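You operate a simulated robot arm through the tools that you are given. There is no shell and no other tool. Be economical: measure what you need, move in short steps, check, and stop when the job is done.

Carry out the task below with a simulated two-armed robot. There is one attempt and no reset: what you move stays moved.

TASK
On the basin side of the work table, fold the teal towel in half, so that its two long edges meet.

It is judged by the outcome, as a careful person would: the job done as asked, and still so three seconds after it is handed in. It fails if anything else is knocked over, pushed out of place, dropped, spilled or broken. Flat cloth is picked up by pressing the open fingertips on it (5 to 10 N) and closing them slowly along it; thin cloth reads only 2 to 8 mm in the jaws.

THE ROBOT
Two 6-joint arms with two-finger parallel grippers on one trunk, on a base that drives. Base frame: it is fixed to the floor where the robot stands at the start and does not move with it; the origin is under the middle of the robot, x ahead of it, y to its left, z up; the surface under the hand at the start is at about z = 780. Readings come in mm, degrees, newtons and seconds.
The left shoulder is at the start at [-77, 177, 832], the right one opposite. With the tool pointing down near the work surface each hand reaches from about 100 to 740 mm from the robot's upright axis, wherever it stands, measured 20 degrees to its own side. Places, roughly: basin side of the work table [500, 200, 800]; teal towel [500, -100, 800]. Payload 1.57 kg a hand.
The TCP of each hand is the grasp point between the finger pads, 30 mm short of the fingertips. In the tool frame z runs along the fingers and y along their closing line. The gripper opens to 80 mm. The fingers are 17 mm wide and 12 mm thick; the gripper's body (40 by 82 mm) begins 80 mm behind the TCP.
Orientation is that of the tool frame in the base frame, as a unit quaternion [w, x, y, z]. With the fingers straight down and closing along the base's y, the tool's x points along the base's -x, its y along +y and its z along -z.

THE INTERFACE
- The arms move only by the tool servo_tool. It takes "left_plan", "right_plan" or both (then of equal length, played together; a hand with none holds still); each is a list of rows, each a list of 7 numbers: the opening, from 0 (shut) to 1 (fully open), then the shift along the base's x, y, z in units of 40 mm (1.0 is 40 mm), then the turn, a rotation vector about the base's x, y, z in units of 8 degrees (1.0 is 8 degrees). In form: [[grip, tx, ty, tz, ax, ay, az], ...]. A call has 1 to 10 rows; each row shifts and turns the commanded pose from where the row before left it. A call with a number of a shift or a turn outside -1 to 1 is refused whole. A row lasts 0.2 s, in which the tool goes at most 50 mm and 8.6 degrees; a call with a longer step from one row to the next is refused whole, and so is a gripper value outside its range. A pose out of reach is approached as far as the arm can. The call stops where the force on the tool passes 40 N (or 10 N more than at its start, if that is more) or the arm is blocked; 0.2 s more then pass. The fingers move at their own pace (about 72 mm/s each) and stop on an object; they squeeze with about 28 N. The grip force told is the motor's: it shows also when the fingers shut on nothing. Time passes only in rows, and 0.2 s behind the last, so rows that do not move let the fingers close. It gives the time, the measured TCP pose, the force on the tool (base axes), the opening and the grip force at its end, in the units of the frame above (readings bear some noise), with the torque about the TCP (base axes, N m) and any sound that the robot's microphone picked up, and new pictures: "pictures" is both (left out), scene, wrist or none (wrist: the cameras of the hands that moved).
- Cameras (640 x 400 px; columns grow to the right, rows downward): "scene" is now at [33.7, 0.1, 1549.6]; the picture's right is [-0.00, -1.00, 0.00], its down [-0.79, 0.00, -0.61] and it looks along [0.61, -0.00, -0.79] (base axes); focal length 270 px, centre (320, 200). "left" rides on the left gripper at [72, 7, -122] in its tool frame; the picture's right is [-0.09, 1.00, 0.00], its down [-0.84, -0.08, -0.54] and it looks along [-0.54, -0.05, 0.84] (tool axes); focal length 238 px, centre (320, 200). "right" rides on the right gripper at [72, -7, -122] in its tool frame; the picture's right is [0.09, 1.00, 0.00], its down [-0.84, 0.08, -0.54] and it looks along [-0.54, 0.05, 0.84] (tool axes); focal length 238 px, centre (320, 200). There is no depth. A picture from a camera that has moved, and an enlarged one, comes with that camera's place and axes in the base frame and with its lens.
- slide_trunk(by): slides the trunk up (or, below 0, down) by that many mm; the arms and the scene camera ride with it, the base frame stays. It gives what a move gives, with no picture.
- base_move(legs): drives the robot by 1 to 6 legs, each [ahead, left, turn to the left] in mm, mm and degrees, along the robot's own axes; the way and the turn of a leg run together, so that a leg with both is an arc; at most 1500 mm and 180 degrees a leg. The arms and the cameras ride along, it lands a little off, and it stops where it bumps. It gives what a move gives, and a new picture of the scene camera.
- aim_head(pan, tilt): turns the head with the scene camera to pan (to the left, within 143 degrees either way) and tilt (down, from -29 to 69), counted from straight ahead of the robot. It gives what a move gives, and a new picture of the scene camera.
- zoom(camera, box): a new picture of the part [left, top, right, bottom] of that camera's present view, enlarged. It takes no simulated time.
- close_job(): hands the job in; it is judged then, once.

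Go step by step. Nothing tells you exact positions but the pictures and the camera data: compare them with the known pose of the tool, close in by small moves and look again before you grip or let go. The budget is 120 turns and 260 pictures, counting those below and the enlarged ones. Unless the task says otherwise, let go and move clear before handing in, and close with one line.

The tools are called as a command line: name --argument value ..., lists and objects as JSON in quotes. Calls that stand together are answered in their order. servo_tool: Moves the arms, as the interface text tells. Its arguments: {"type":"object","properties":{"left_plan":{"type":"array","items":{"type":"array","items":{"type":"number"}}},"right_plan":{"type":"array","items":{"type":"array","items":{"type":"number"}}},"pictures":{"type":"string","enum":["both","scene","wrist","none"]}},"required":[]} The other tools are called the same way: slide_trunk (by) slides the trunk up or down; base_move (legs) drives the base; aim_head (pan, tilt) turns the head that bears the scene camera; zoom (camera, box) takes an enlarged picture of a part of a camera's view; close_job () hands the job in.

At the start:

```text
time: 0.0
left_eef_pos: [441.6, 134.9, 1008.6]
left_tcp_rot: [-0.001, 0.0, 1.0, 0.0]
left_contact_force: [-0.5, 0.9, 0.0]
left_moment: [0.0, 0.0, -0.01]
left_gripper_width: 79.9
left_grasp_force: 0.0
right_eef_pos: [384.4, -269.6, 984.5]
right_tcp_rot: [0.0, 0.0, 1.0, -0.001]
right_contact_force: [1.1, 0.8, 0.5]
right_moment: [0.04, 0.0, 0.02]
right_gripper_width: 80.1
right_grasp_force: 0.0
trunk travel left (down, up): [-275.0, 53.0]
robot x, y, heading: [2.6, -2.0, 0.1]
head pan, tilt: [-0.3, 52.6]
```

scene: 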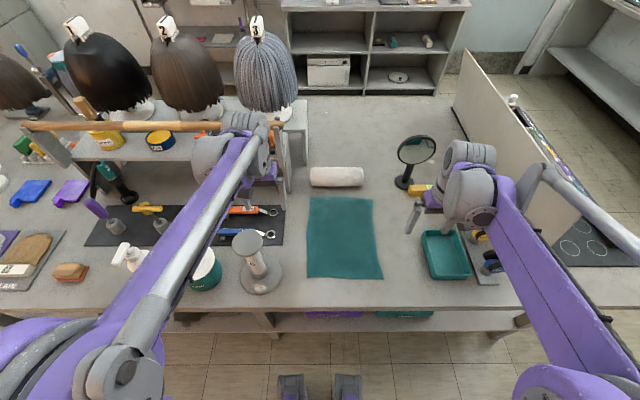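
right: 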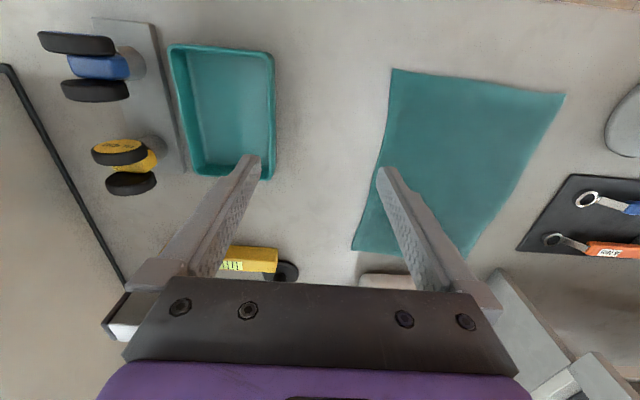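
left: 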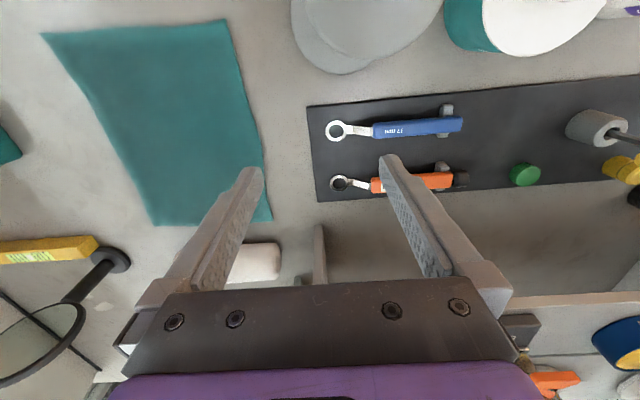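

I place the towel at about x 335–640, y −185 to 40, with its long edges running along x. I'll grip the left long edge (y≈40) with the left hand far out and the right hand near, then fold it over to y≈−185. First I'll turn the base a little to the right, so the left arm can reach both the start and end points.

base_move --legs '[[0, 0, -20]]'

```text
time: 1.5
left_eef_pos: [462.2, -23.9, 1008.6]
left_tcp_rot: [0.0, 0.174, 0.985, 0.0]
left_contact_force: [0.8, -0.3, 0.3]
left_moment: [0.0, -0.01, -0.04]
left_gripper_width: 80.1
left_grasp_force: 0.1
right_eef_pos: [269.0, -385.2, 984.2]
right_tcp_rot: [0.0, 0.174, 0.985, 0.001]
right_contact_force: [0.3, -0.1, -0.2]
right_moment: [0.0, 0.01, 0.01]
right_gripper_width: 79.9
right_grasp_force: 0.1
trunk travel left (down, up): [-275.0, 53.0]
robot x, y, heading: [-0.7, 2.9, -19.8]
head pan, tilt: [-0.3, 52.6]
camera scene: at [31.5, -11.3, 1549.6], right [-0.35, -0.94, 0.0], down [-0.75, 0.27, -0.61], along [0.57, -0.21, -0.79], focal length 270 px, centre (320, 200)
```

scene: 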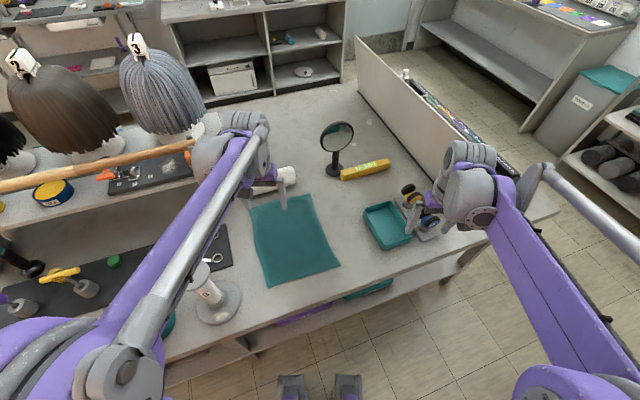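

The base has turned and nothing was touched. I'll turn the hands square to the towel again and bring them above its left edge, staying high.

servo_tool --left_plan '[[0.5, 0.7, 0.4, 0, 0, 0, 0.83], [0.5, 0.7, 0.4, 0, 0, 0, 0.83], [0.5, 0.7, 0.4, 0, 0, 0, 0.83], [0.5, 0, 0, 0, 0, 0, 0]]' --right_plan '[[0.5, 0.5, 0.9, 0, 0, 0, 0.83], [0.5, 0.5, 0.9, 0, 0, 0, 0.83], [0.5, 0.5, 0.9, 0, 0, 0, 0.83], [0.5, 0.5, 0.9, 0, 0, 0, 0]]'

aim_head --pan 18 --tilt 50

```text
time: 2.5
left_eef_pos: [546.0, 24.8, 1007.6]
left_tcp_rot: [0.0, -0.001, 1.0, 0.0]
left_contact_force: [0.7, 0.4, -0.1]
left_moment: [0.04, 0.0, 0.02]
left_gripper_width: 39.9
left_grasp_force: 0.0
right_eef_pos: [348.7, -239.9, 984.0]
right_tcp_rot: [0.0, 0.0, 1.0, 0.0]
right_contact_force: [-0.6, 0.1, -0.4]
right_moment: [-0.01, 0.03, -0.01]
right_gripper_width: 40.2
right_grasp_force: 0.1
trunk travel left (down, up): [-275.0, 53.0]
robot x, y, heading: [-2.2, 1.1, -20.1]
head pan, tilt: [-0.3, 52.6]
camera scene: at [31.7, -10.8, 1549.6], right [-0.35, -0.94, 0.0], down [-0.75, 0.27, -0.61], along [0.57, -0.21, -0.79], focal length 270 px, centre (320, 200)
camera right: at [277.5, -247.3, 1105.5], right [-0.09, 1.0, 0.0], down [0.84, 0.08, 0.54], along [0.54, 0.05, -0.84], focal length 238 px, centre (320, 200)
camera left: at [473.8, 31.6, 1129.3], right [0.09, 1.0, 0.0], down [0.84, -0.08, 0.54], along [0.54, -0.05, -0.84], focal length 238 px, centre (320, 200)
```

scene: 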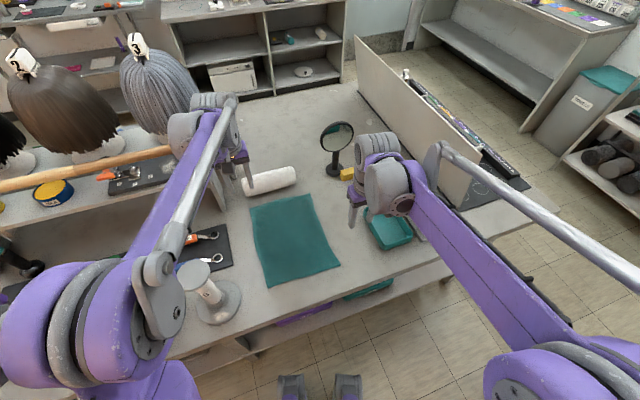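
right: 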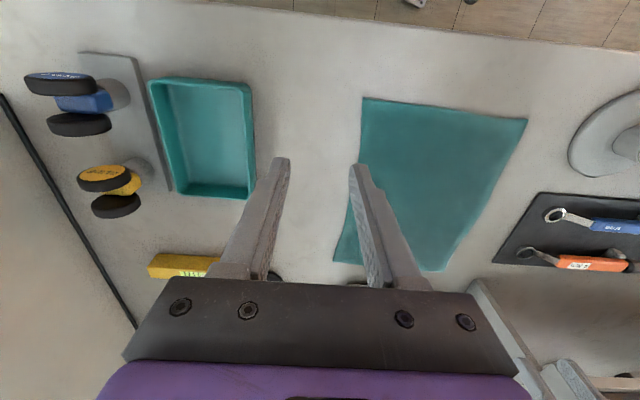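
left: 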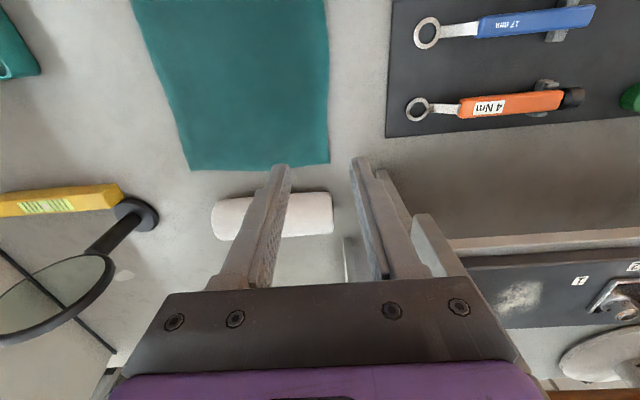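

```text
time: 3.3
left_eef_pos: [546.7, 23.7, 1008.7]
left_tcp_rot: [0.0, 0.0, 1.0, 0.001]
left_contact_force: [-0.4, 0.7, 0.3]
left_moment: [-0.01, 0.01, 0.01]
left_gripper_width: 40.0
left_grasp_force: 0.0
right_eef_pos: [349.3, -241.2, 982.7]
right_tcp_rot: [0.0, 0.0, 1.0, 0.0]
right_contact_force: [0.1, -0.4, 0.6]
right_moment: [0.0, 0.03, -0.04]
right_gripper_width: 40.1
right_grasp_force: 0.1
trunk travel left (down, up): [-275.0, 53.0]
robot x, y, heading: [-2.2, 1.8, -20.1]
head pan, tilt: [18.0, 50.0]
camera scene: at [38.6, 11.8, 1553.1], right [-0.03, -1.0, 0.0], down [-0.77, 0.03, -0.64], along [0.64, -0.02, -0.77], focal length 270 px, centre (320, 200)
```

scene: 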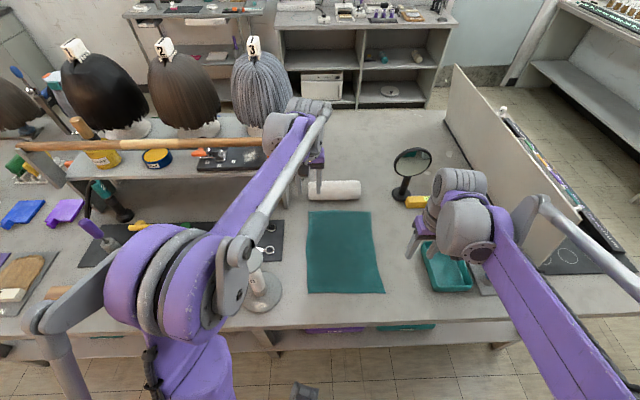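

From the wrist cameras, the left edge is at y≈32–42 and the right edge at y≈−190, with x from 328 to 628. I'll raise the trunk so the left forearm clears the right hand, then lower the left hand above its grip spot.

slide_trunk --by 48

servo_tool --left_plan '[[0.4, 0.33, 0, -0.9, 0, 0, 0], [0.4, 0.33, 0, -0.9, 0, 0, 0], [0.4, 0.33, 0, -0.9, 0, 0, 0], [0.4, 0.34, 0, -0.9, 0, 0, 0], [0.4, 0, 0, -0.9, 0, 0, 0], [0.4, 0, 0, 0, 0, 0, 0]]' --right_plan '[[0.4, 0, 0.7, -0.8, 0, 0, 0], [0.4, 0, 0.7, -0.8, 0, 0, 0], [0.4, 0, 0.7, -0.8, 0, 0, 0], [0.4, 0, 0.7, -0.8, 0, 0, 0], [0.4, 0, 0.5, -0.7, 0, 0, 0], [0.4, 0, 0.5, 0, 0, 0, 0]]'

```text
time: 4.2
left_eef_pos: [545.5, 24.8, 1056.7]
left_tcp_rot: [0.0, 0.0, 1.0, -0.001]
left_contact_force: [0.6, 0.3, -0.9]
left_moment: [-0.01, -0.02, -0.02]
left_gripper_width: 40.2
left_grasp_force: 0.1
right_eef_pos: [349.1, -240.5, 1030.9]
right_tcp_rot: [-0.001, 0.0, 1.0, 0.0]
right_contact_force: [0.1, -0.2, 0.7]
right_moment: [0.02, -0.04, -0.02]
right_gripper_width: 40.1
right_grasp_force: 0.1
trunk travel left (down, up): [-323.0, 5.0]
robot x, y, heading: [-2.1, 1.3, -19.9]
head pan, tilt: [18.0, 50.0]
```

```text
time: 5.6
left_eef_pos: [598.9, 26.0, 877.9]
left_tcp_rot: [0.0, 0.001, 1.0, 0.0]
left_contact_force: [-0.1, 0.2, -0.3]
left_moment: [-0.03, 0.0, -0.04]
left_gripper_width: 31.8
left_grasp_force: 0.0
right_eef_pos: [348.7, -87.4, 876.5]
right_tcp_rot: [0.0, 0.0, 1.0, 0.0]
right_contact_force: [0.1, 0.5, 0.2]
right_moment: [-0.02, 0.0, -0.01]
right_gripper_width: 32.2
right_grasp_force: 0.1
trunk travel left (down, up): [-323.0, 5.0]
robot x, y, heading: [-1.8, 0.7, -20.1]
head pan, tilt: [18.0, 50.0]
camera scene: at [36.0, 13.0, 1604.3], right [-0.03, -1.0, 0.0], down [-0.77, 0.03, -0.64], along [0.64, -0.02, -0.77], focal length 270 px, centre (320, 200)
camera right: at [276.5, -95.2, 997.8], right [-0.09, 1.0, 0.0], down [0.84, 0.08, 0.54], along [0.54, 0.05, -0.84], focal length 238 px, centre (320, 200)
camera left: at [526.4, 32.1, 998.2], right [0.09, 1.0, 0.0], down [0.84, -0.08, 0.54], along [0.54, -0.05, -0.84], focal length 238 px, centre (320, 200)
```

scene: 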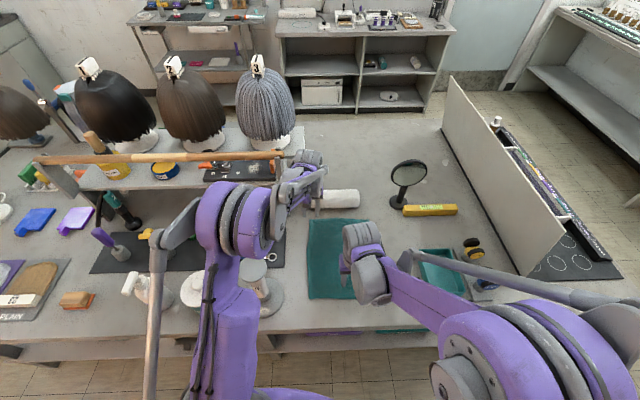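
right: 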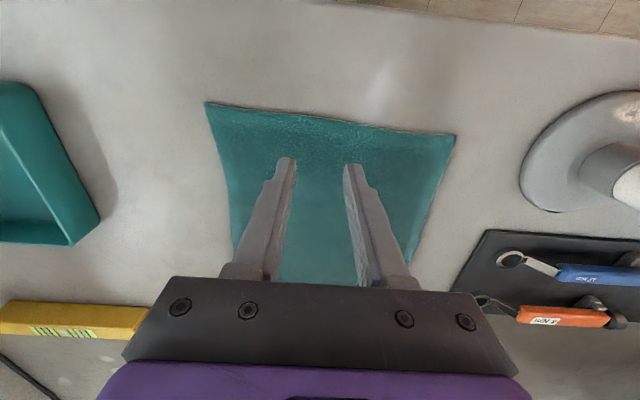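
left: 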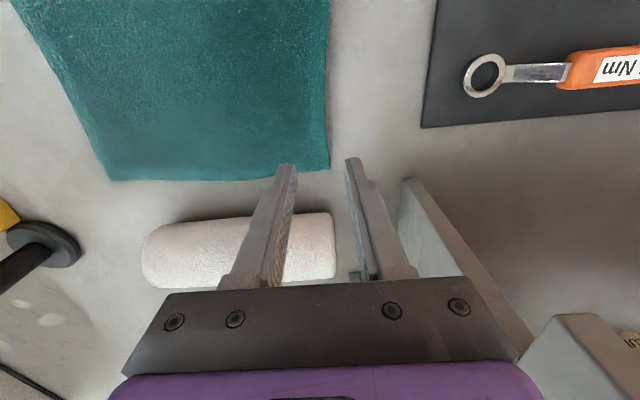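

The left finger is clear of the shelf end plate, which stands at about y≈115, x>650. Now I bring the right hand along the edge at x≈362 and check the clearance between the arms.

servo_tool --left_plan '[[0.4, 0, -0.1, -0.2, 0, 0, 0], [0.4, 0, 0, -0.2, 0, 0, 0], [0.4, 0, 0, -0.2, 0, 0, 0], [0.4, 0, 0, 0, 0, 0, 0]]' --right_plan '[[0.4, 0.1, 0.7, -0.2, 0, 0, 0], [0.4, 0.1, 0.7, -0.2, 0, 0, 0], [0.4, 0.1, 0.7, -0.2, 0, 0, 0], [0.4, 0.04, 0.73, 0, 0, 0, 0]]'

```text
time: 6.6
left_eef_pos: [599.7, 20.7, 852.8]
left_tcp_rot: [0.0, 0.001, 1.0, 0.001]
left_contact_force: [-0.4, 0.7, 1.2]
left_moment: [-0.01, 0.02, -0.01]
left_gripper_width: 31.9
left_grasp_force: 0.0
right_eef_pos: [362.1, 24.8, 852.4]
right_tcp_rot: [0.0, 0.0, 1.0, -0.001]
right_contact_force: [0.2, -1.1, 0.2]
right_moment: [-0.04, -0.02, -0.01]
right_gripper_width: 31.8
right_grasp_force: 0.1
trunk travel left (down, up): [-323.0, 5.0]
robot x, y, heading: [-1.0, 2.3, -20.1]
head pan, tilt: [18.0, 50.0]
camera scene: at [36.5, 13.4, 1604.3], right [-0.03, -1.0, 0.0], down [-0.77, 0.03, -0.64], along [0.64, -0.02, -0.77], focal length 270 px, centre (320, 200)
camera right: at [290.4, 17.9, 973.6], right [-0.09, 1.0, 0.0], down [0.84, 0.08, 0.54], along [0.54, 0.05, -0.84], focal length 238 px, centre (320, 200)
camera left: at [526.7, 28.3, 973.5], right [0.09, 1.0, 0.0], down [0.84, -0.08, 0.54], along [0.54, -0.05, -0.84], focal length 238 px, centre (320, 200)
```

scene: 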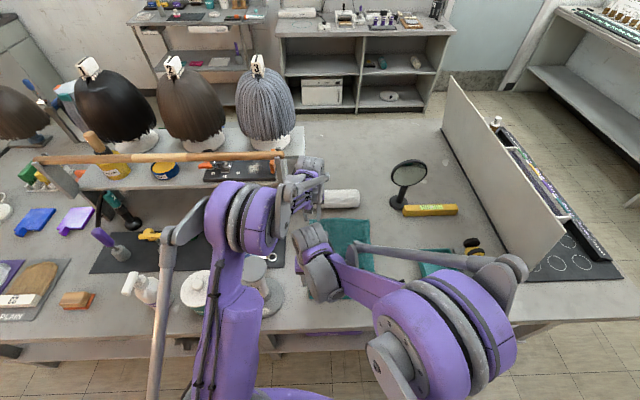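
right: 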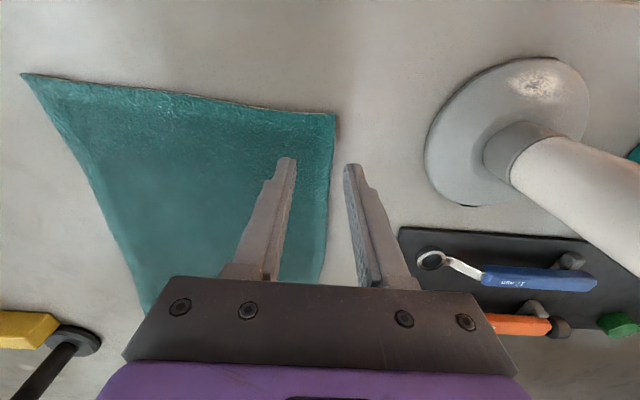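
left: 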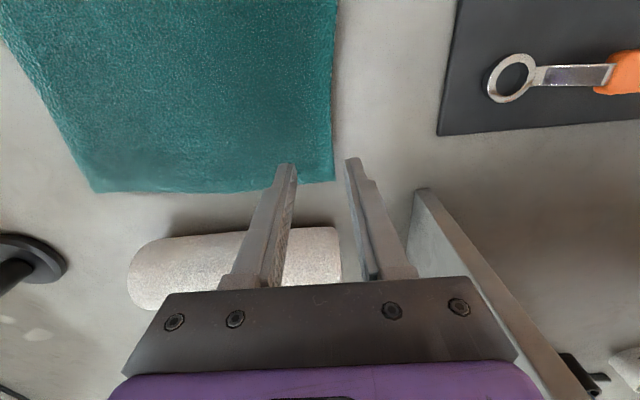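

Both hands now straddle the edge with the outer fingers just off the cloth. I'll lower them gently toward the table.

servo_tool --left_plan '[[0.4, 0, 0, -0.4, 0, 0, 0], [0.4, 0, 0, -0.4, 0, 0, 0], [0.4, 0, 0, -0.1, 0, 0, 0], [0.4, 0, 0, 0, 0, 0, 0]]' --right_plan '[[0.4, 0, 0, -0.4, 0, 0, 0], [0.4, 0, 0, -0.4, 0, 0, 0], [0.4, 0, 0, -0.1, 0, 0, 0], [0.4, 0, 0, 0, 0, 0, 0]]' --pictures "wrist"

```text
time: 7.6
left_eef_pos: [599.7, 20.7, 817.1]
left_tcp_rot: [0.0, 0.0, 1.0, 0.001]
left_contact_force: [0.4, -1.3, 0.1]
left_moment: [0.02, -0.07, 0.05]
left_gripper_width: 31.7
left_grasp_force: 0.1
right_eef_pos: [362.7, 24.9, 814.9]
right_tcp_rot: [0.0, 0.0, 1.0, 0.0]
right_contact_force: [-0.8, 0.2, -0.5]
right_moment: [-0.01, -0.01, 0.0]
right_gripper_width: 32.1
right_grasp_force: 0.1
trunk travel left (down, up): [-323.0, 5.0]
robot x, y, heading: [0.7, -1.4, -19.8]
head pan, tilt: [18.0, 50.0]
camera right: at [290.4, 17.4, 937.4], right [-0.09, 1.0, 0.0], down [0.84, 0.08, 0.54], along [0.54, 0.05, -0.84], focal length 238 px, centre (320, 200)
camera left: at [526.9, 27.9, 937.6], right [0.09, 1.0, 0.0], down [0.84, -0.08, 0.54], along [0.54, -0.05, -0.84], focal length 238 px, centre (320, 200)
```

right: 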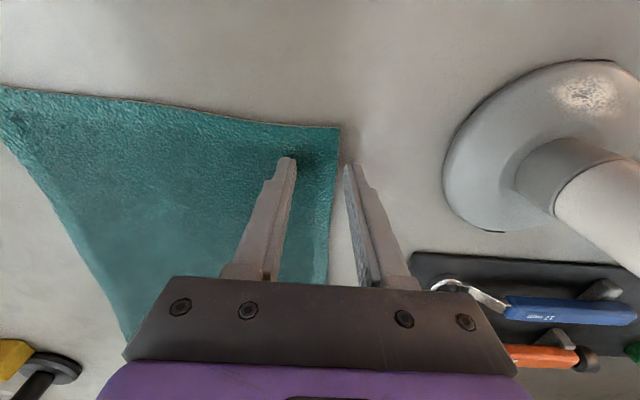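
left: 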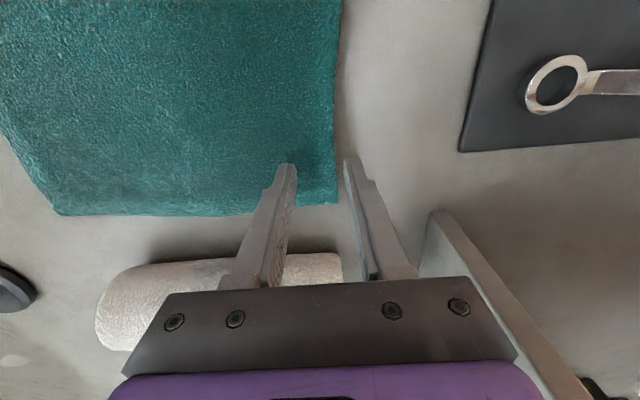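

The outer fingers are about 3–5 mm outside the edge. I'll creep down until the tips press.

servo_tool --left_plan '[[0.4, 0, 0, -0.06, 0, 0, 0], [0.4, 0, 0, -0.06, 0, 0, 0], [0.4, 0, 0, -0.03, 0, 0, 0]]' --right_plan '[[0.4, 0, 0, -0.06, 0, 0, 0], [0.4, 0, 0, -0.06, 0, 0, 0], [0.4, 0, 0, -0.03, 0, 0, 0]]' --pictures "none"

```text
time: 8.4
left_eef_pos: [598.8, 20.9, 813.1]
left_tcp_rot: [0.001, 0.0, 1.0, 0.0]
left_contact_force: [2.6, -1.1, 6.0]
left_moment: [-0.15, -0.03, 0.04]
left_gripper_width: 31.8
left_grasp_force: 0.1
right_eef_pos: [361.9, 24.0, 812.2]
right_tcp_rot: [0.002, 0.0, 1.0, 0.0]
right_contact_force: [1.7, -0.4, 30.8]
right_moment: [-0.64, -0.01, 0.03]
right_gripper_width: 31.9
right_grasp_force: 0.0
trunk travel left (down, up): [-323.0, 5.0]
robot x, y, heading: [-0.9, 0.3, -20.0]
head pan, tilt: [18.0, 50.0]
stopped in row 3 (right hand): the force on the tool passed its limit at 45 N (the readings are from after the stop); the commanded pose is now the measured one
```

The left hand presses at 6 N. The right is too hard at 31 N, so I'll ease it up a touch and re-read.

servo_tool --right_plan '[[0.4, 0, 0, 0.02, 0, 0, 0]]' --pictures "none"

```text
time: 8.8
left_eef_pos: [597.7, 20.6, 811.7]
left_tcp_rot: [0.001, 0.0, 1.0, 0.0]
left_contact_force: [3.5, -0.5, 10.5]
left_moment: [-0.22, -0.05, 0.08]
left_gripper_width: 31.7
left_grasp_force: 0.0
right_eef_pos: [362.6, 24.7, 811.1]
right_tcp_rot: [0.002, 0.0, 1.0, -0.001]
right_contact_force: [2.9, 0.1, 30.3]
right_moment: [-0.58, -0.04, 0.04]
right_gripper_width: 31.7
right_grasp_force: 0.0
trunk travel left (down, up): [-323.0, 5.0]
robot x, y, heading: [0.5, 2.5, -19.9]
head pan, tilt: [18.0, 50.0]
```

servo_tool --right_plan '[[0.4, 0, 0, 0.04, 0, 0, 0]]' --pictures "none"

```text
time: 9.2
left_eef_pos: [597.9, 20.4, 812.4]
left_tcp_rot: [0.001, 0.0, 1.0, 0.001]
left_contact_force: [4.9, 0.0, 22.1]
left_moment: [-0.5, -0.12, 0.13]
left_gripper_width: 32.1
left_grasp_force: 0.0
right_eef_pos: [361.8, 24.8, 812.8]
right_tcp_rot: [0.0, 0.0, 1.0, 0.0]
right_contact_force: [2.4, 0.7, 7.3]
right_moment: [-0.16, -0.04, 0.08]
right_gripper_width: 31.8
right_grasp_force: 0.1
trunk travel left (down, up): [-323.0, 5.0]
robot x, y, heading: [-2.0, 2.0, -20.2]
head pan, tilt: [18.0, 50.0]
```

The right is now at 7 N and the left has drifted up to 22 N. I'll ease the left up slightly and then close both slowly.

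servo_tool --left_plan '[[0.4, 0, 0, 0.03, 0, 0, 0], [0.34, 0, 0, 0, 0, 0, 0], [0.28, 0, 0, 0, 0, 0, 0], [0.22, 0, 0, 0, 0, 0, 0], [0.16, 0, 0, 0, 0, 0, 0], [0.1, 0, 0, 0, 0, 0, 0], [0.05, 0, 0, 0, 0, 0, 0], [0.0, 0, 0, 0, 0, 0, 0], [0.0, 0, 0, 0, 0, 0, 0]]' --right_plan '[[0.4, 0, 0, 0, 0, 0, 0], [0.34, 0, 0, 0, 0, 0, 0], [0.28, 0, 0, 0, 0, 0, 0], [0.22, 0, 0, 0, 0, 0, 0], [0.16, 0, 0, 0, 0, 0, 0], [0.1, 0, 0, 0, 0, 0, 0], [0.05, 0, 0, 0, 0, 0, 0], [0.0, 0, 0, 0, 0, 0, 0], [0.0, 0, 0, 0, 0, 0, 0]]'

```text
time: 11.2
left_eef_pos: [598.9, 19.7, 813.2]
left_tcp_rot: [0.001, 0.001, 1.0, 0.0]
left_contact_force: [-0.9, -0.3, 8.7]
left_moment: [-0.07, 0.07, 0.02]
left_gripper_width: 4.4
left_grasp_force: 25.2
right_eef_pos: [363.2, 24.8, 812.6]
right_tcp_rot: [0.001, 0.0, 1.0, 0.001]
right_contact_force: [0.2, -2.0, 7.0]
right_moment: [-0.06, 0.01, 0.05]
right_gripper_width: 4.9
right_grasp_force: 25.2
trunk travel left (down, up): [-323.0, 5.0]
robot x, y, heading: [2.8, 0.7, -19.9]
head pan, tilt: [18.0, 50.0]
camera scene: at [35.2, 12.3, 1604.3], right [-0.03, -1.0, 0.0], down [-0.77, 0.03, -0.64], along [0.64, -0.02, -0.77], focal length 270 px, centre (320, 200)
camera right: at [290.0, 17.0, 935.1], right [-0.09, 1.0, 0.0], down [0.84, 0.08, 0.54], along [0.54, 0.05, -0.84], focal length 238 px, centre (320, 200)
camera left: at [526.2, 27.6, 933.5], right [0.09, 1.0, 0.0], down [0.84, -0.08, 0.54], along [0.54, -0.05, -0.84], focal length 238 px, centre (320, 200)
```

scene: 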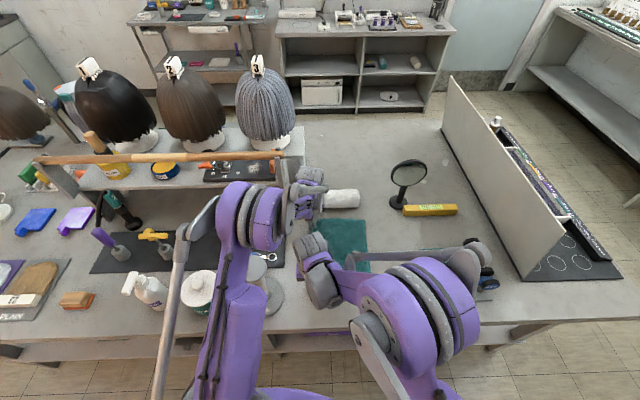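
right: 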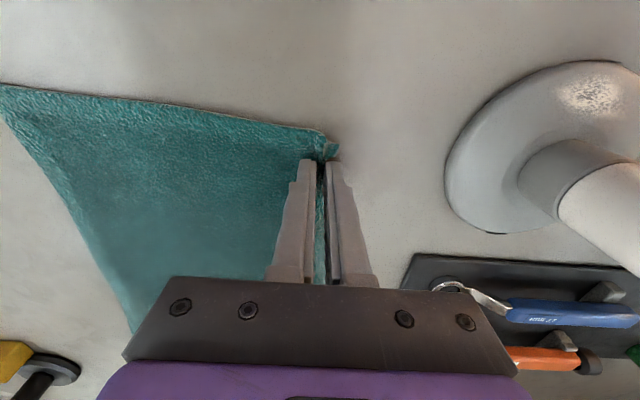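
left: 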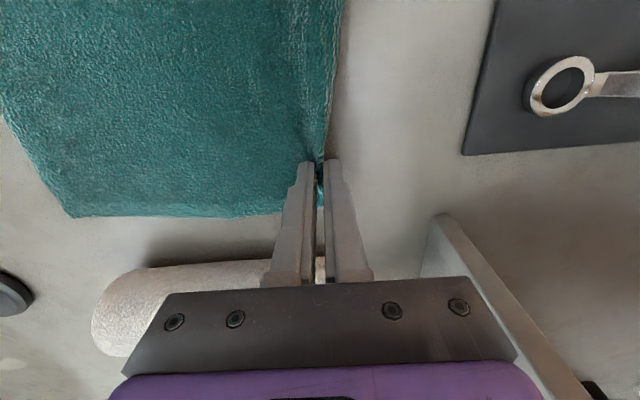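

Both hands have the cloth, at 4.4 and 4.9 mm in the jaws. I'll lift slowly along the fold arc and look at the grip.

servo_tool --left_plan '[[0, 0, -0.05, 0.4, 0, 0, 0], [0, 0, -0.1, 0.4, 0, 0, 0], [0, 0, -0.2, 0.4, 0, 0, 0], [0, 0, -0.3, 0.4, 0, 0, 0], [0, 0, 0, 0, 0, 0, 0]]' --right_plan '[[0, 0, -0.05, 0.4, 0, 0, 0], [0, 0, -0.1, 0.4, 0, 0, 0], [0, 0, -0.2, 0.4, 0, 0, 0], [0, 0, -0.3, 0.4, 0, 0, 0], [0, 0, 0, 0, 0, 0, 0]]'

```text
time: 12.4
left_eef_pos: [600.1, -3.4, 876.9]
left_tcp_rot: [-0.001, -0.001, 1.0, 0.0]
left_contact_force: [-0.5, 0.0, 0.0]
left_moment: [-0.03, 0.05, 0.0]
left_gripper_width: 3.8
left_grasp_force: 24.8
right_eef_pos: [361.9, -1.8, 877.2]
right_tcp_rot: [-0.001, 0.0, 1.0, 0.0]
right_contact_force: [0.4, -0.1, 0.5]
right_moment: [-0.03, -0.02, 0.02]
right_gripper_width: 5.0
right_grasp_force: 26.3
trunk travel left (down, up): [-323.0, 5.0]
robot x, y, heading: [-0.5, 2.1, -19.9]
head pan, tilt: [18.0, 50.0]
camera scene: at [37.0, 13.1, 1604.2], right [-0.03, -1.0, 0.0], down [-0.77, 0.03, -0.64], along [0.64, -0.02, -0.77], focal length 270 px, centre (320, 200)
camera right: at [290.8, -8.6, 998.5], right [-0.09, 1.0, 0.0], down [0.84, 0.08, 0.54], along [0.54, 0.05, -0.84], focal length 238 px, centre (320, 200)
camera left: at [526.9, 2.7, 997.5], right [0.09, 1.0, 0.0], down [0.84, -0.08, 0.54], along [0.54, -0.05, -0.84], focal length 238 px, centre (320, 200)
```

scene: 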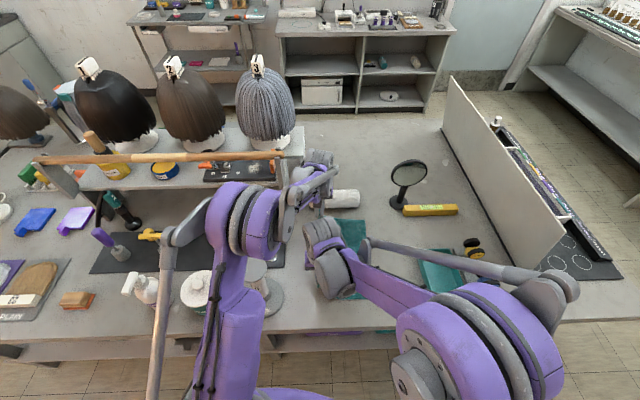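
right: 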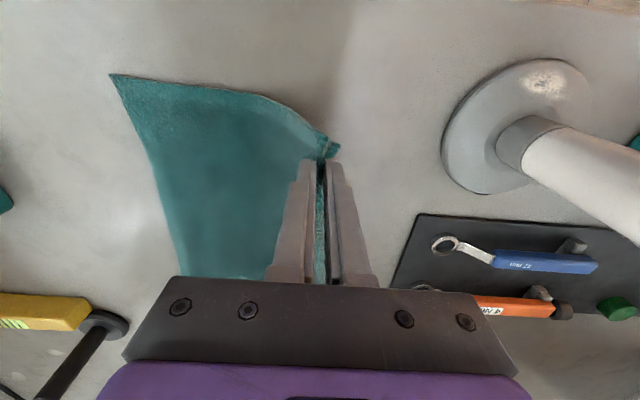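
left: 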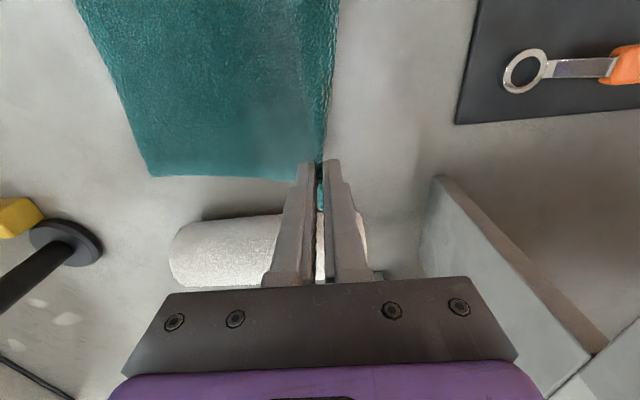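

Both edges are held at the tips and the towel has barely shifted. I'll continue over the top of the arc.

servo_tool --left_plan '[[0, 0, -0.5, 0.4, 0, 0, 0], [0, 0, -0.5, 0.4, 0, 0, 0], [0, 0, -0.6, 0, 0, 0, 0], [0, 0, -0.7, 0, 0, 0, 0], [0, 0, -0.7, -0.2, 0, 0, 0], [0, 0, -0.6, -0.5, 0, 0, 0], [0, 0, 0, 0, 0, 0, 0]]' --right_plan '[[0, 0, -0.5, 0.4, 0, 0, 0], [0, 0, -0.5, 0.4, 0, 0, 0], [0, 0, -0.6, 0, 0, 0, 0], [0, 0, -0.7, 0, 0, 0, 0], [0, 0, -0.7, -0.2, 0, 0, 0], [0, 0, -0.6, -0.5, 0, 0, 0], [0, 0, 0, 0, 0, 0, 0]]'

```text
time: 14.0
left_eef_pos: [598.5, -148.1, 880.8]
left_tcp_rot: [0.001, 0.0, 1.0, 0.001]
left_contact_force: [0.0, -0.2, -0.8]
left_moment: [-0.02, -0.01, 0.02]
left_gripper_width: 4.1
left_grasp_force: 24.7
right_eef_pos: [361.7, -146.0, 881.6]
right_tcp_rot: [0.0, 0.0, 1.0, -0.002]
right_contact_force: [-0.2, -0.8, -0.8]
right_moment: [-0.03, -0.01, 0.0]
right_gripper_width: 5.1
right_grasp_force: 25.5
trunk travel left (down, up): [-323.0, 5.0]
robot x, y, heading: [1.6, 3.4, -20.0]
head pan, tilt: [18.0, 50.0]
camera scene: at [36.1, 13.4, 1604.3], right [-0.03, -1.0, 0.0], down [-0.77, 0.03, -0.64], along [0.64, -0.02, -0.77], focal length 270 px, centre (320, 200)
camera right: at [290.4, -152.4, 1003.8], right [-0.09, 1.0, 0.0], down [0.84, 0.08, 0.54], along [0.54, 0.05, -0.84], focal length 238 px, centre (320, 200)
camera left: at [526.3, -141.1, 1001.5], right [0.09, 1.0, 0.0], down [0.84, -0.08, 0.54], along [0.54, -0.05, -0.84], focal length 238 px, centre (320, 200)
```

scene: 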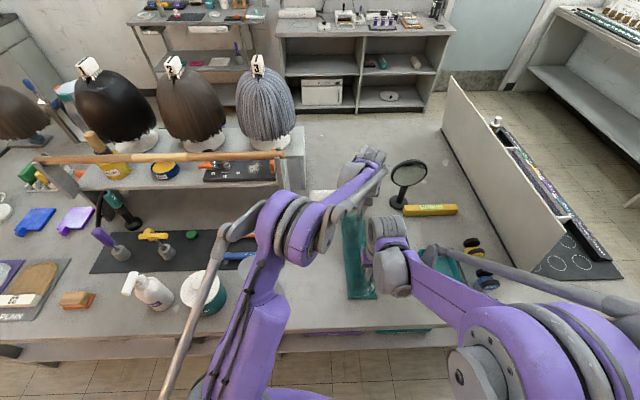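
right: 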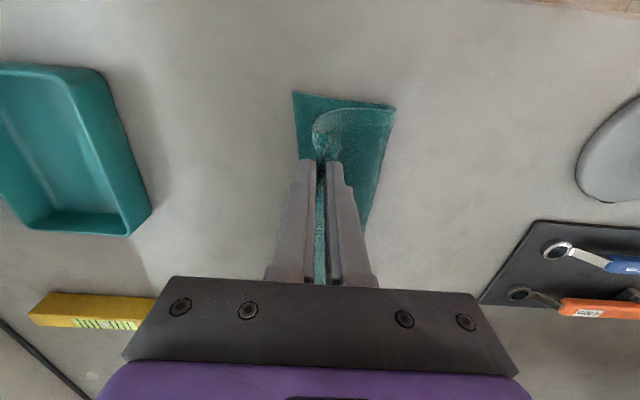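
left: 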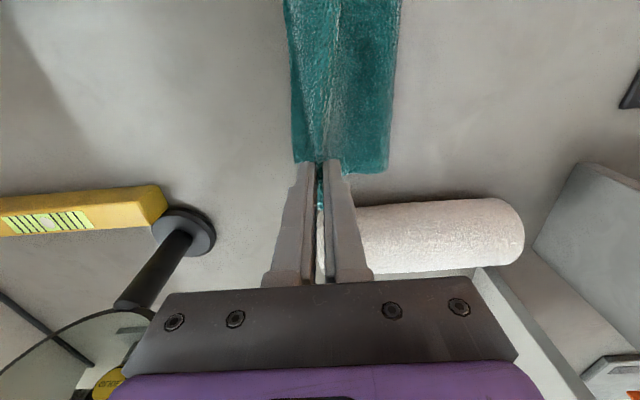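

The fold is forming evenly. The right edge of the lower layer is now at about y≈−173 near and −177 far, so I'll lower the held edge onto that line.

servo_tool --left_plan '[[0, 0, -0.3, -0.4, 0, 0, 0], [0, 0, -0.25, -0.4, 0, 0, 0], [0, 0, -0.15, -0.4, 0, 0, 0], [0, 0, 0, -0.3, 0, 0, 0], [0, 0, 0, 0, 0, 0, 0]]' --right_plan '[[0, 0, -0.3, -0.4, 0, 0, 0], [0, 0, -0.25, -0.4, 0, 0, 0], [0, 0, -0.12, -0.4, 0, 0, 0], [0, 0, 0, -0.3, 0, 0, 0], [0, 0, 0, 0, 0, 0, 0]]'

```text
time: 15.2
left_eef_pos: [598.7, -178.3, 821.1]
left_tcp_rot: [0.0, -0.001, 1.0, 0.0]
left_contact_force: [-0.9, 0.1, 0.2]
left_moment: [-0.01, -0.02, 0.03]
left_gripper_width: 3.8
left_grasp_force: 24.6
right_eef_pos: [362.7, -171.7, 821.9]
right_tcp_rot: [0.0, 0.0, 1.0, 0.0]
right_contact_force: [0.8, -0.4, 1.1]
right_moment: [0.01, -0.02, 0.03]
right_gripper_width: 4.9
right_grasp_force: 25.7
trunk travel left (down, up): [-323.0, 5.0]
robot x, y, heading: [-0.3, 2.1, -20.0]
head pan, tilt: [18.0, 50.0]
camera scene: at [36.3, 12.6, 1604.3], right [-0.03, -1.0, 0.0], down [-0.77, 0.03, -0.64], along [0.64, -0.02, -0.77], focal length 270 px, centre (320, 200)
camera right: at [290.1, -179.9, 943.3], right [-0.09, 1.0, 0.0], down [0.84, 0.08, 0.54], along [0.54, 0.05, -0.84], focal length 238 px, centre (320, 200)
camera left: at [526.7, -170.6, 941.1], right [0.09, 1.0, 0.0], down [0.84, -0.08, 0.54], along [0.54, -0.05, -0.84], focal length 238 px, centre (320, 200)
```

scene: 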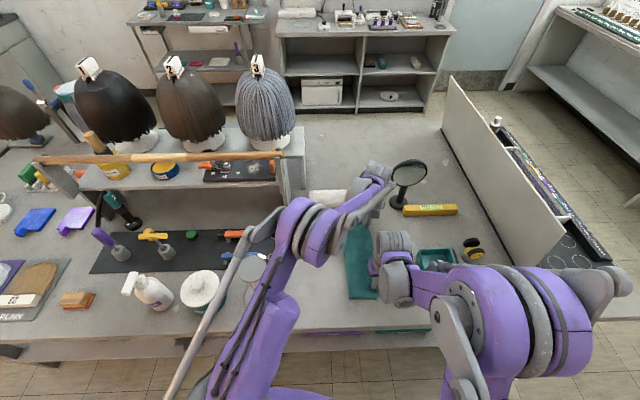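
right: 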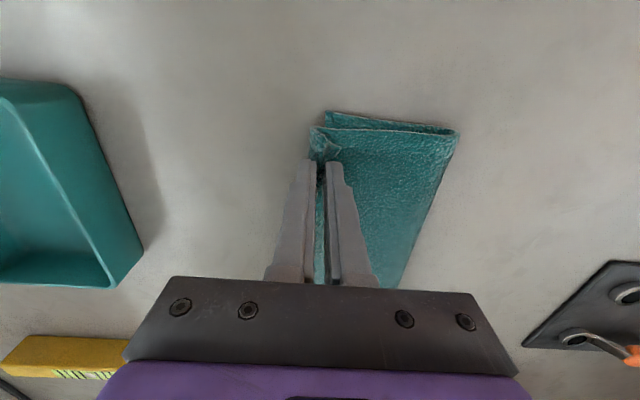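
left: 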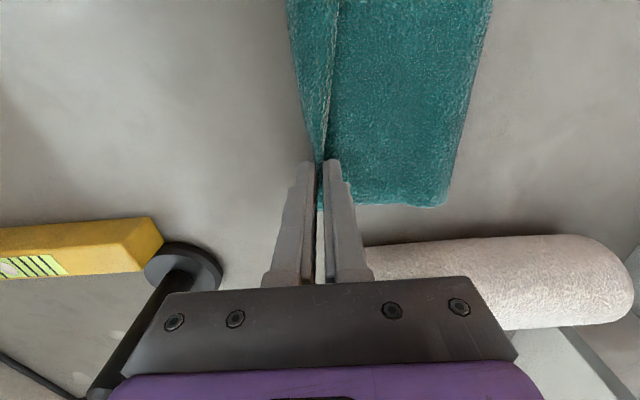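

The top edge sits near the lower edge at the ends, with a little slack in the middle. I'll lower the last few mm, release, lift clear and inspect.

servo_tool --left_plan '[[0, 0, -0.05, -0.1, 0, 0, 0], [0, 0, 0, -0.03, 0, 0, 0], [0.08, 0, 0, 0, 0, 0, 0], [0.15, 0, 0, 0, 0, 0, 0], [0.2, 0, 0, 0.1, 0, 0, 0], [0.2, 0, 0, 0.5, 0, 0, 0], [0.2, 0, 0, 0.9, 0, 0, 0], [0.2, 0, 0, 0.9, 0, 0, 0]]' --right_plan '[[0, 0, -0.05, -0.1, 0, 0, 0], [0, 0, 0, -0.03, 0, 0, 0], [0.08, 0, 0, 0, 0, 0, 0], [0.15, 0, 0, 0, 0, 0, 0], [0.2, 0, 0, 0.1, 0, 0, 0], [0.2, 0, 0, 0.5, 0, 0, 0], [0.2, 0, 0, 0.9, 0, 0, 0], [0.2, 0, 0, 0.9, 0, 0, 0]]'

```text
time: 17.0
left_eef_pos: [598.1, -179.1, 910.7]
left_tcp_rot: [-0.001, 0.0, 1.0, 0.0]
left_contact_force: [0.1, 0.4, -0.5]
left_moment: [-0.02, -0.04, 0.0]
left_gripper_width: 16.1
left_grasp_force: 0.2
right_eef_pos: [361.5, -173.9, 911.5]
right_tcp_rot: [0.002, 0.001, 1.0, 0.0]
right_contact_force: [0.3, -0.8, 0.2]
right_moment: [0.06, 0.0, -0.01]
right_gripper_width: 16.0
right_grasp_force: 0.0
trunk travel left (down, up): [-323.0, 5.0]
robot x, y, heading: [-1.4, 0.7, -20.0]
head pan, tilt: [18.0, 50.0]
camera scene: at [35.5, 12.8, 1604.3], right [-0.03, -1.0, 0.0], down [-0.77, 0.03, -0.64], along [0.64, -0.02, -0.77], focal length 270 px, centre (320, 200)
camera right: at [289.3, -181.4, 1034.3], right [-0.09, 1.0, 0.0], down [0.84, 0.08, 0.54], along [0.54, 0.05, -0.84], focal length 238 px, centre (320, 200)
camera left: at [525.7, -172.3, 1032.4], right [0.09, 1.0, 0.0], down [0.84, -0.08, 0.54], along [0.54, -0.05, -0.84], focal length 238 px, centre (320, 200)
```

scene: 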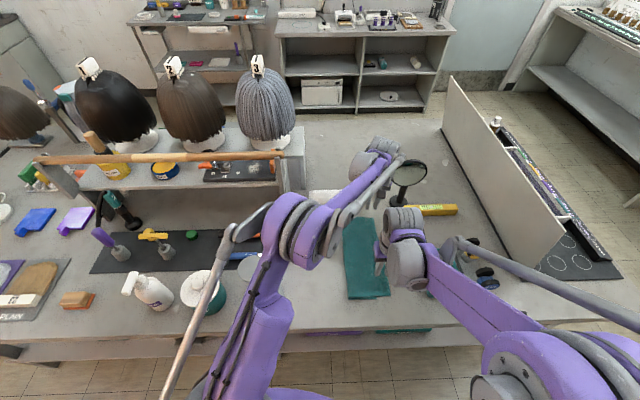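
right: 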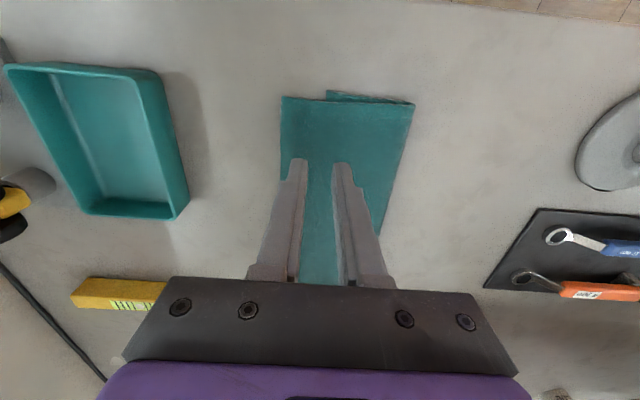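
left: 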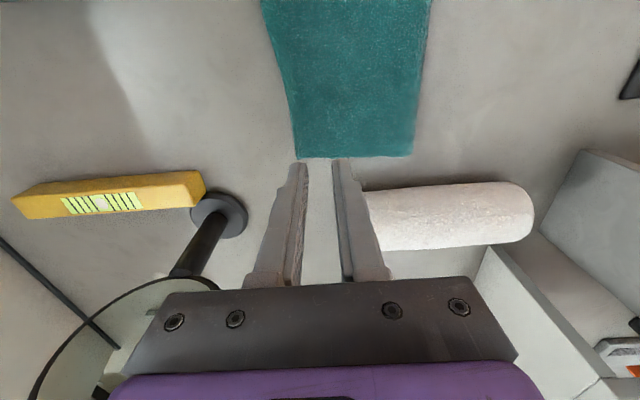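

Both hands have let go, but at the near end the top layer seems to overhang the lower one. I'll move the hands aside and look closely.

servo_tool --left_plan '[[0.4, -0.5, 0.9, 0.4, 0, 0, 0], [0.4, -0.5, 0.9, 0.4, 0, 0, 0], [0.4, -0.5, 0.9, 0.2, 0, 0, 0], [0.4, 0, 0.9, 0, 0, 0, 0], [0.4, 0, 0.6, 0, 0, 0, 0]]' --right_plan '[[0.4, -0.7, 0, 0.4, 0, 0, 0], [0.4, -0.7, 0, 0.4, 0, 0, 0], [0.4, -0.7, -0.3, 0, 0, 0, 0], [0.4, 0, -0.3, 0, 0, 0, 0], [0.4, 0, 0, 0, 0, 0, 0]]'

zoom --camera "scene" --box '[300, 190, 420, 310]'

zoom --camera "right" --box '[240, 60, 480, 240]'

```text
time: 18.2
left_eef_pos: [537.8, -11.3, 951.7]
left_tcp_rot: [0.0, 0.001, 1.0, -0.001]
left_contact_force: [0.2, -0.2, -0.1]
left_moment: [0.0, 0.0, -0.03]
left_gripper_width: 32.3
left_grasp_force: 0.0
right_eef_pos: [278.1, -198.1, 943.5]
right_tcp_rot: [0.001, -0.001, 1.0, 0.001]
right_contact_force: [0.6, 0.2, 0.5]
right_moment: [0.04, 0.0, 0.02]
right_gripper_width: 31.8
right_grasp_force: 0.1
trunk travel left (down, up): [-323.0, 5.0]
robot x, y, heading: [2.4, 2.8, -19.9]
head pan, tilt: [18.0, 50.0]
camera scene: at [36.3, 13.0, 1604.3], right [-0.03, -1.0, 0.0], down [-0.77, 0.03, -0.64], along [0.64, -0.02, -0.77], focal length 270 px, centre (320, 200)
camera right: at [206.1, -205.3, 1065.7], right [-0.09, 1.0, 0.0], down [0.84, 0.08, 0.54], along [0.54, 0.05, -0.84], focal length 238 px, centre (320, 200)
camera left: at [465.9, -3.9, 1071.3], right [0.09, 1.0, 0.0], down [0.84, -0.08, 0.54], along [0.54, -0.05, -0.84], focal length 238 px, centre (320, 200)
```

scene: 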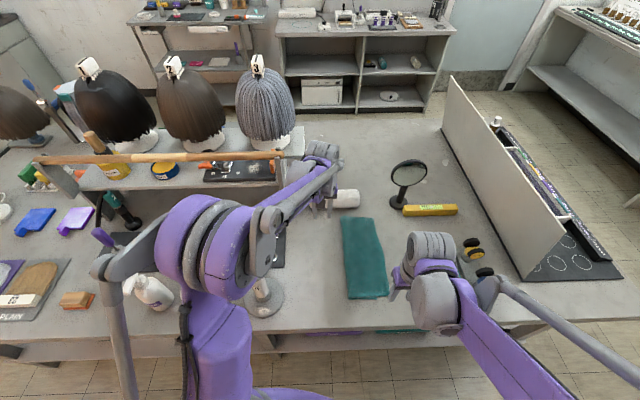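
right: 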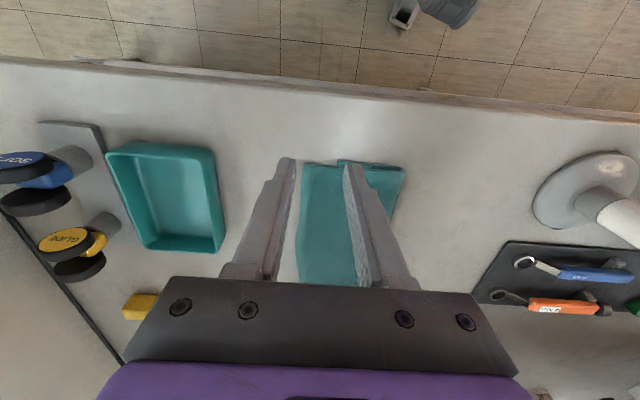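
left: 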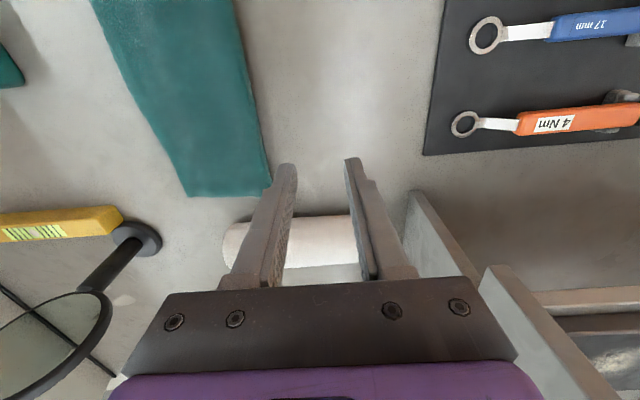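

```text
3.33 times, centred on (360, 250) of scene
camera zoom: at [36.3, 13.0, 1604.3], right [-0.03, -1.0, 0.0], down [-0.77, 0.03, -0.64], along [0.64, -0.02, -0.77], focal length 900 px, centre (187, 33)
```

zoom: 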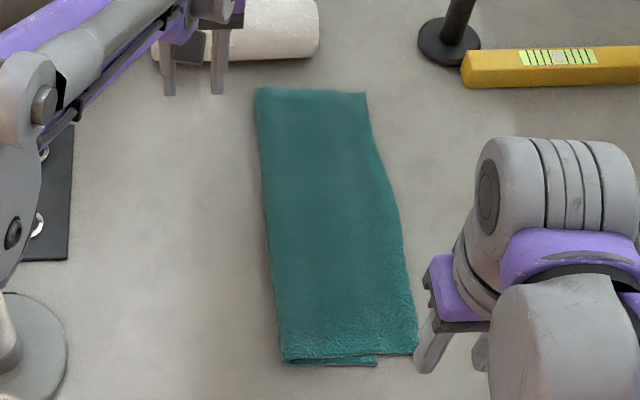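

```text
2.22 times, centred on (360, 150) of right
camera zoom: at [206.1, -205.3, 1065.7], right [-0.09, 1.0, 0.0], down [0.84, 0.08, 0.54], along [0.54, 0.05, -0.84], focal length 530 px, centre (231, 311)
```

zoom: 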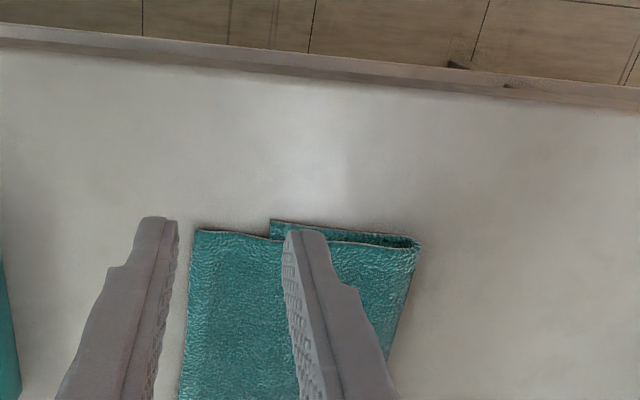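

The top edge is at y≈−205, with the lower edge at about −167 near and closer to the top edge at the far end. So the top overshoots by roughly 38 mm at the near end. I'll re-grip just the overhanging top edge and lay it again, starting by hovering over it.

servo_tool --left_plan '[[0.3, 0.26, -0.77, -0.38, 0, 0, 0], [0.3, 0.26, -0.77, -0.38, 0, 0, 0], [0.3, 0.26, -0.77, -0.38, 0, 0, 0], [0.3, 0.26, -0.77, -0.38, 0, 0, 0], [0.3, 0.26, -0.77, -0.38, 0, 0, 0], [0.3, 0.26, -0.77, -0.38, 0, 0, 0], [0.3, 0, 0, 0, 0, 0, 0]]' --right_plan '[[0.3, 0.35, 0.02, -0.35, 0, 0, 0], [0.3, 0.35, 0.02, -0.35, 0, 0, 0], [0.3, 0.35, 0.02, -0.35, 0, 0, 0], [0.3, 0.35, 0.02, -0.35, 0, 0, 0], [0.3, 0.35, 0.02, -0.35, 0, 0, 0], [0.3, 0.35, 0.02, -0.35, 0, 0, 0], [0.3, 0, 0, 0, 0, 0, 0]]' --pictures "wrist"

```text
time: 19.8
left_eef_pos: [599.0, -194.2, 861.2]
left_tcp_rot: [0.0, 0.0, 1.0, 0.0]
left_contact_force: [-1.2, -0.2, -0.2]
left_moment: [-0.02, -0.01, 0.03]
left_gripper_width: 23.7
left_grasp_force: 0.1
right_eef_pos: [362.0, -193.1, 860.6]
right_tcp_rot: [0.001, 0.0, 1.0, -0.001]
right_contact_force: [0.3, -0.7, -0.2]
right_moment: [0.01, -0.02, 0.04]
right_gripper_width: 24.1
right_grasp_force: 0.0
trunk travel left (down, up): [-323.0, 5.0]
robot x, y, heading: [-2.1, 0.4, -20.0]
head pan, tilt: [18.0, 50.0]
camera right: at [290.0, -200.3, 982.5], right [-0.09, 1.0, 0.0], down [0.84, 0.08, 0.54], along [0.54, 0.05, -0.84], focal length 238 px, centre (320, 200)
camera left: at [528.0, -188.5, 981.0], right [0.09, 1.0, 0.0], down [0.84, -0.08, 0.54], along [0.54, -0.05, -0.84], focal length 238 px, centre (320, 200)
```

right: 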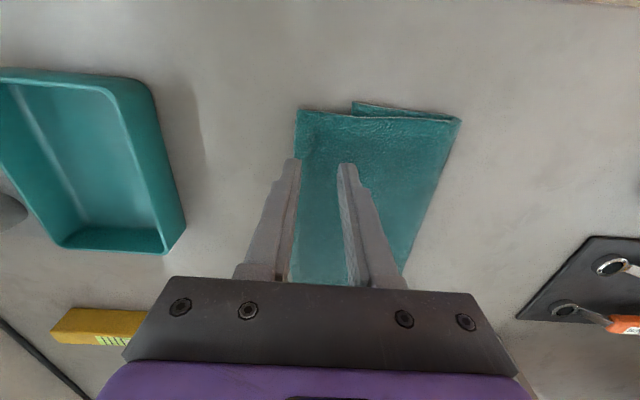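
left: 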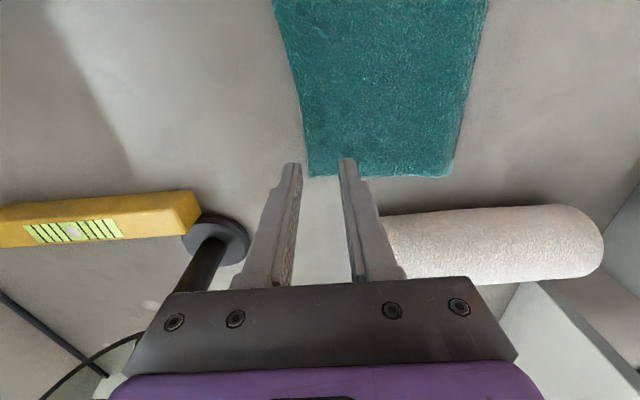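

The top edge is at y≈−217 near and −210 far, so I'll shift the hands outward to straddle it and lower to just above the cloth.

servo_tool --left_plan '[[0.3, 0, -0.18, -0.4, 0, 0, 0], [0.3, 0, 0, -0.4, 0, 0, 0], [0.3, 0, 0, -0.3, 0, 0, 0], [0.3, 0, 0, 0, 0, 0, 0]]' --right_plan '[[0.3, 0, -0.38, -0.4, 0, 0, 0], [0.3, 0, 0, -0.4, 0, 0, 0], [0.3, 0, 0, -0.3, 0, 0, 0], [0.3, 0, 0, 0, 0, 0, 0]]' --pictures "wrist"

```text
time: 20.8
left_eef_pos: [601.7, -203.8, 815.5]
left_tcp_rot: [0.001, 0.0, 1.0, 0.0]
left_contact_force: [0.4, 0.0, 0.2]
left_moment: [0.0, 0.02, 0.02]
left_gripper_width: 24.0
left_grasp_force: 0.0
right_eef_pos: [362.5, -209.0, 816.6]
right_tcp_rot: [0.0, -0.001, 1.0, 0.001]
right_contact_force: [0.1, 0.4, -0.2]
right_moment: [0.0, -0.01, 0.03]
right_gripper_width: 24.1
right_grasp_force: 0.1
trunk travel left (down, up): [-323.0, 5.0]
robot x, y, heading: [-1.6, 1.1, -20.0]
head pan, tilt: [18.0, 50.0]
camera right: at [290.6, -216.1, 937.9], right [-0.09, 1.0, 0.0], down [0.84, 0.08, 0.54], along [0.54, 0.05, -0.84], focal length 238 px, centre (320, 200)
camera left: at [529.1, -196.5, 936.3], right [0.09, 1.0, 0.0], down [0.84, -0.08, 0.54], along [0.54, -0.05, -0.84], focal length 238 px, centre (320, 200)
```

right: 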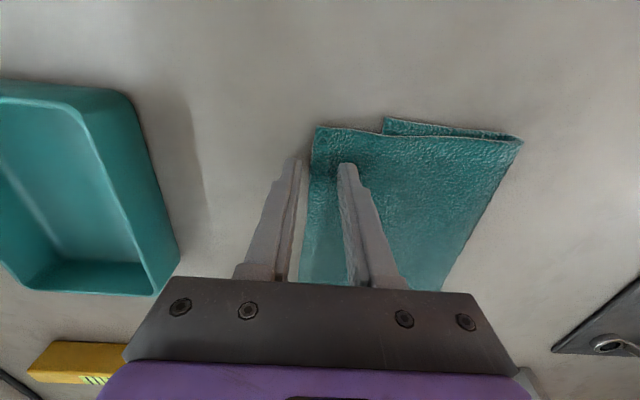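
left: 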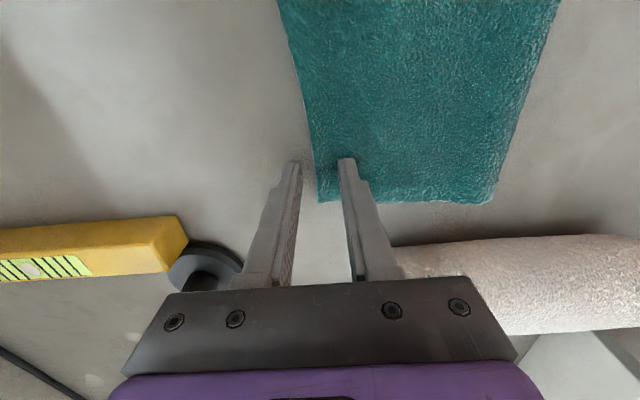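

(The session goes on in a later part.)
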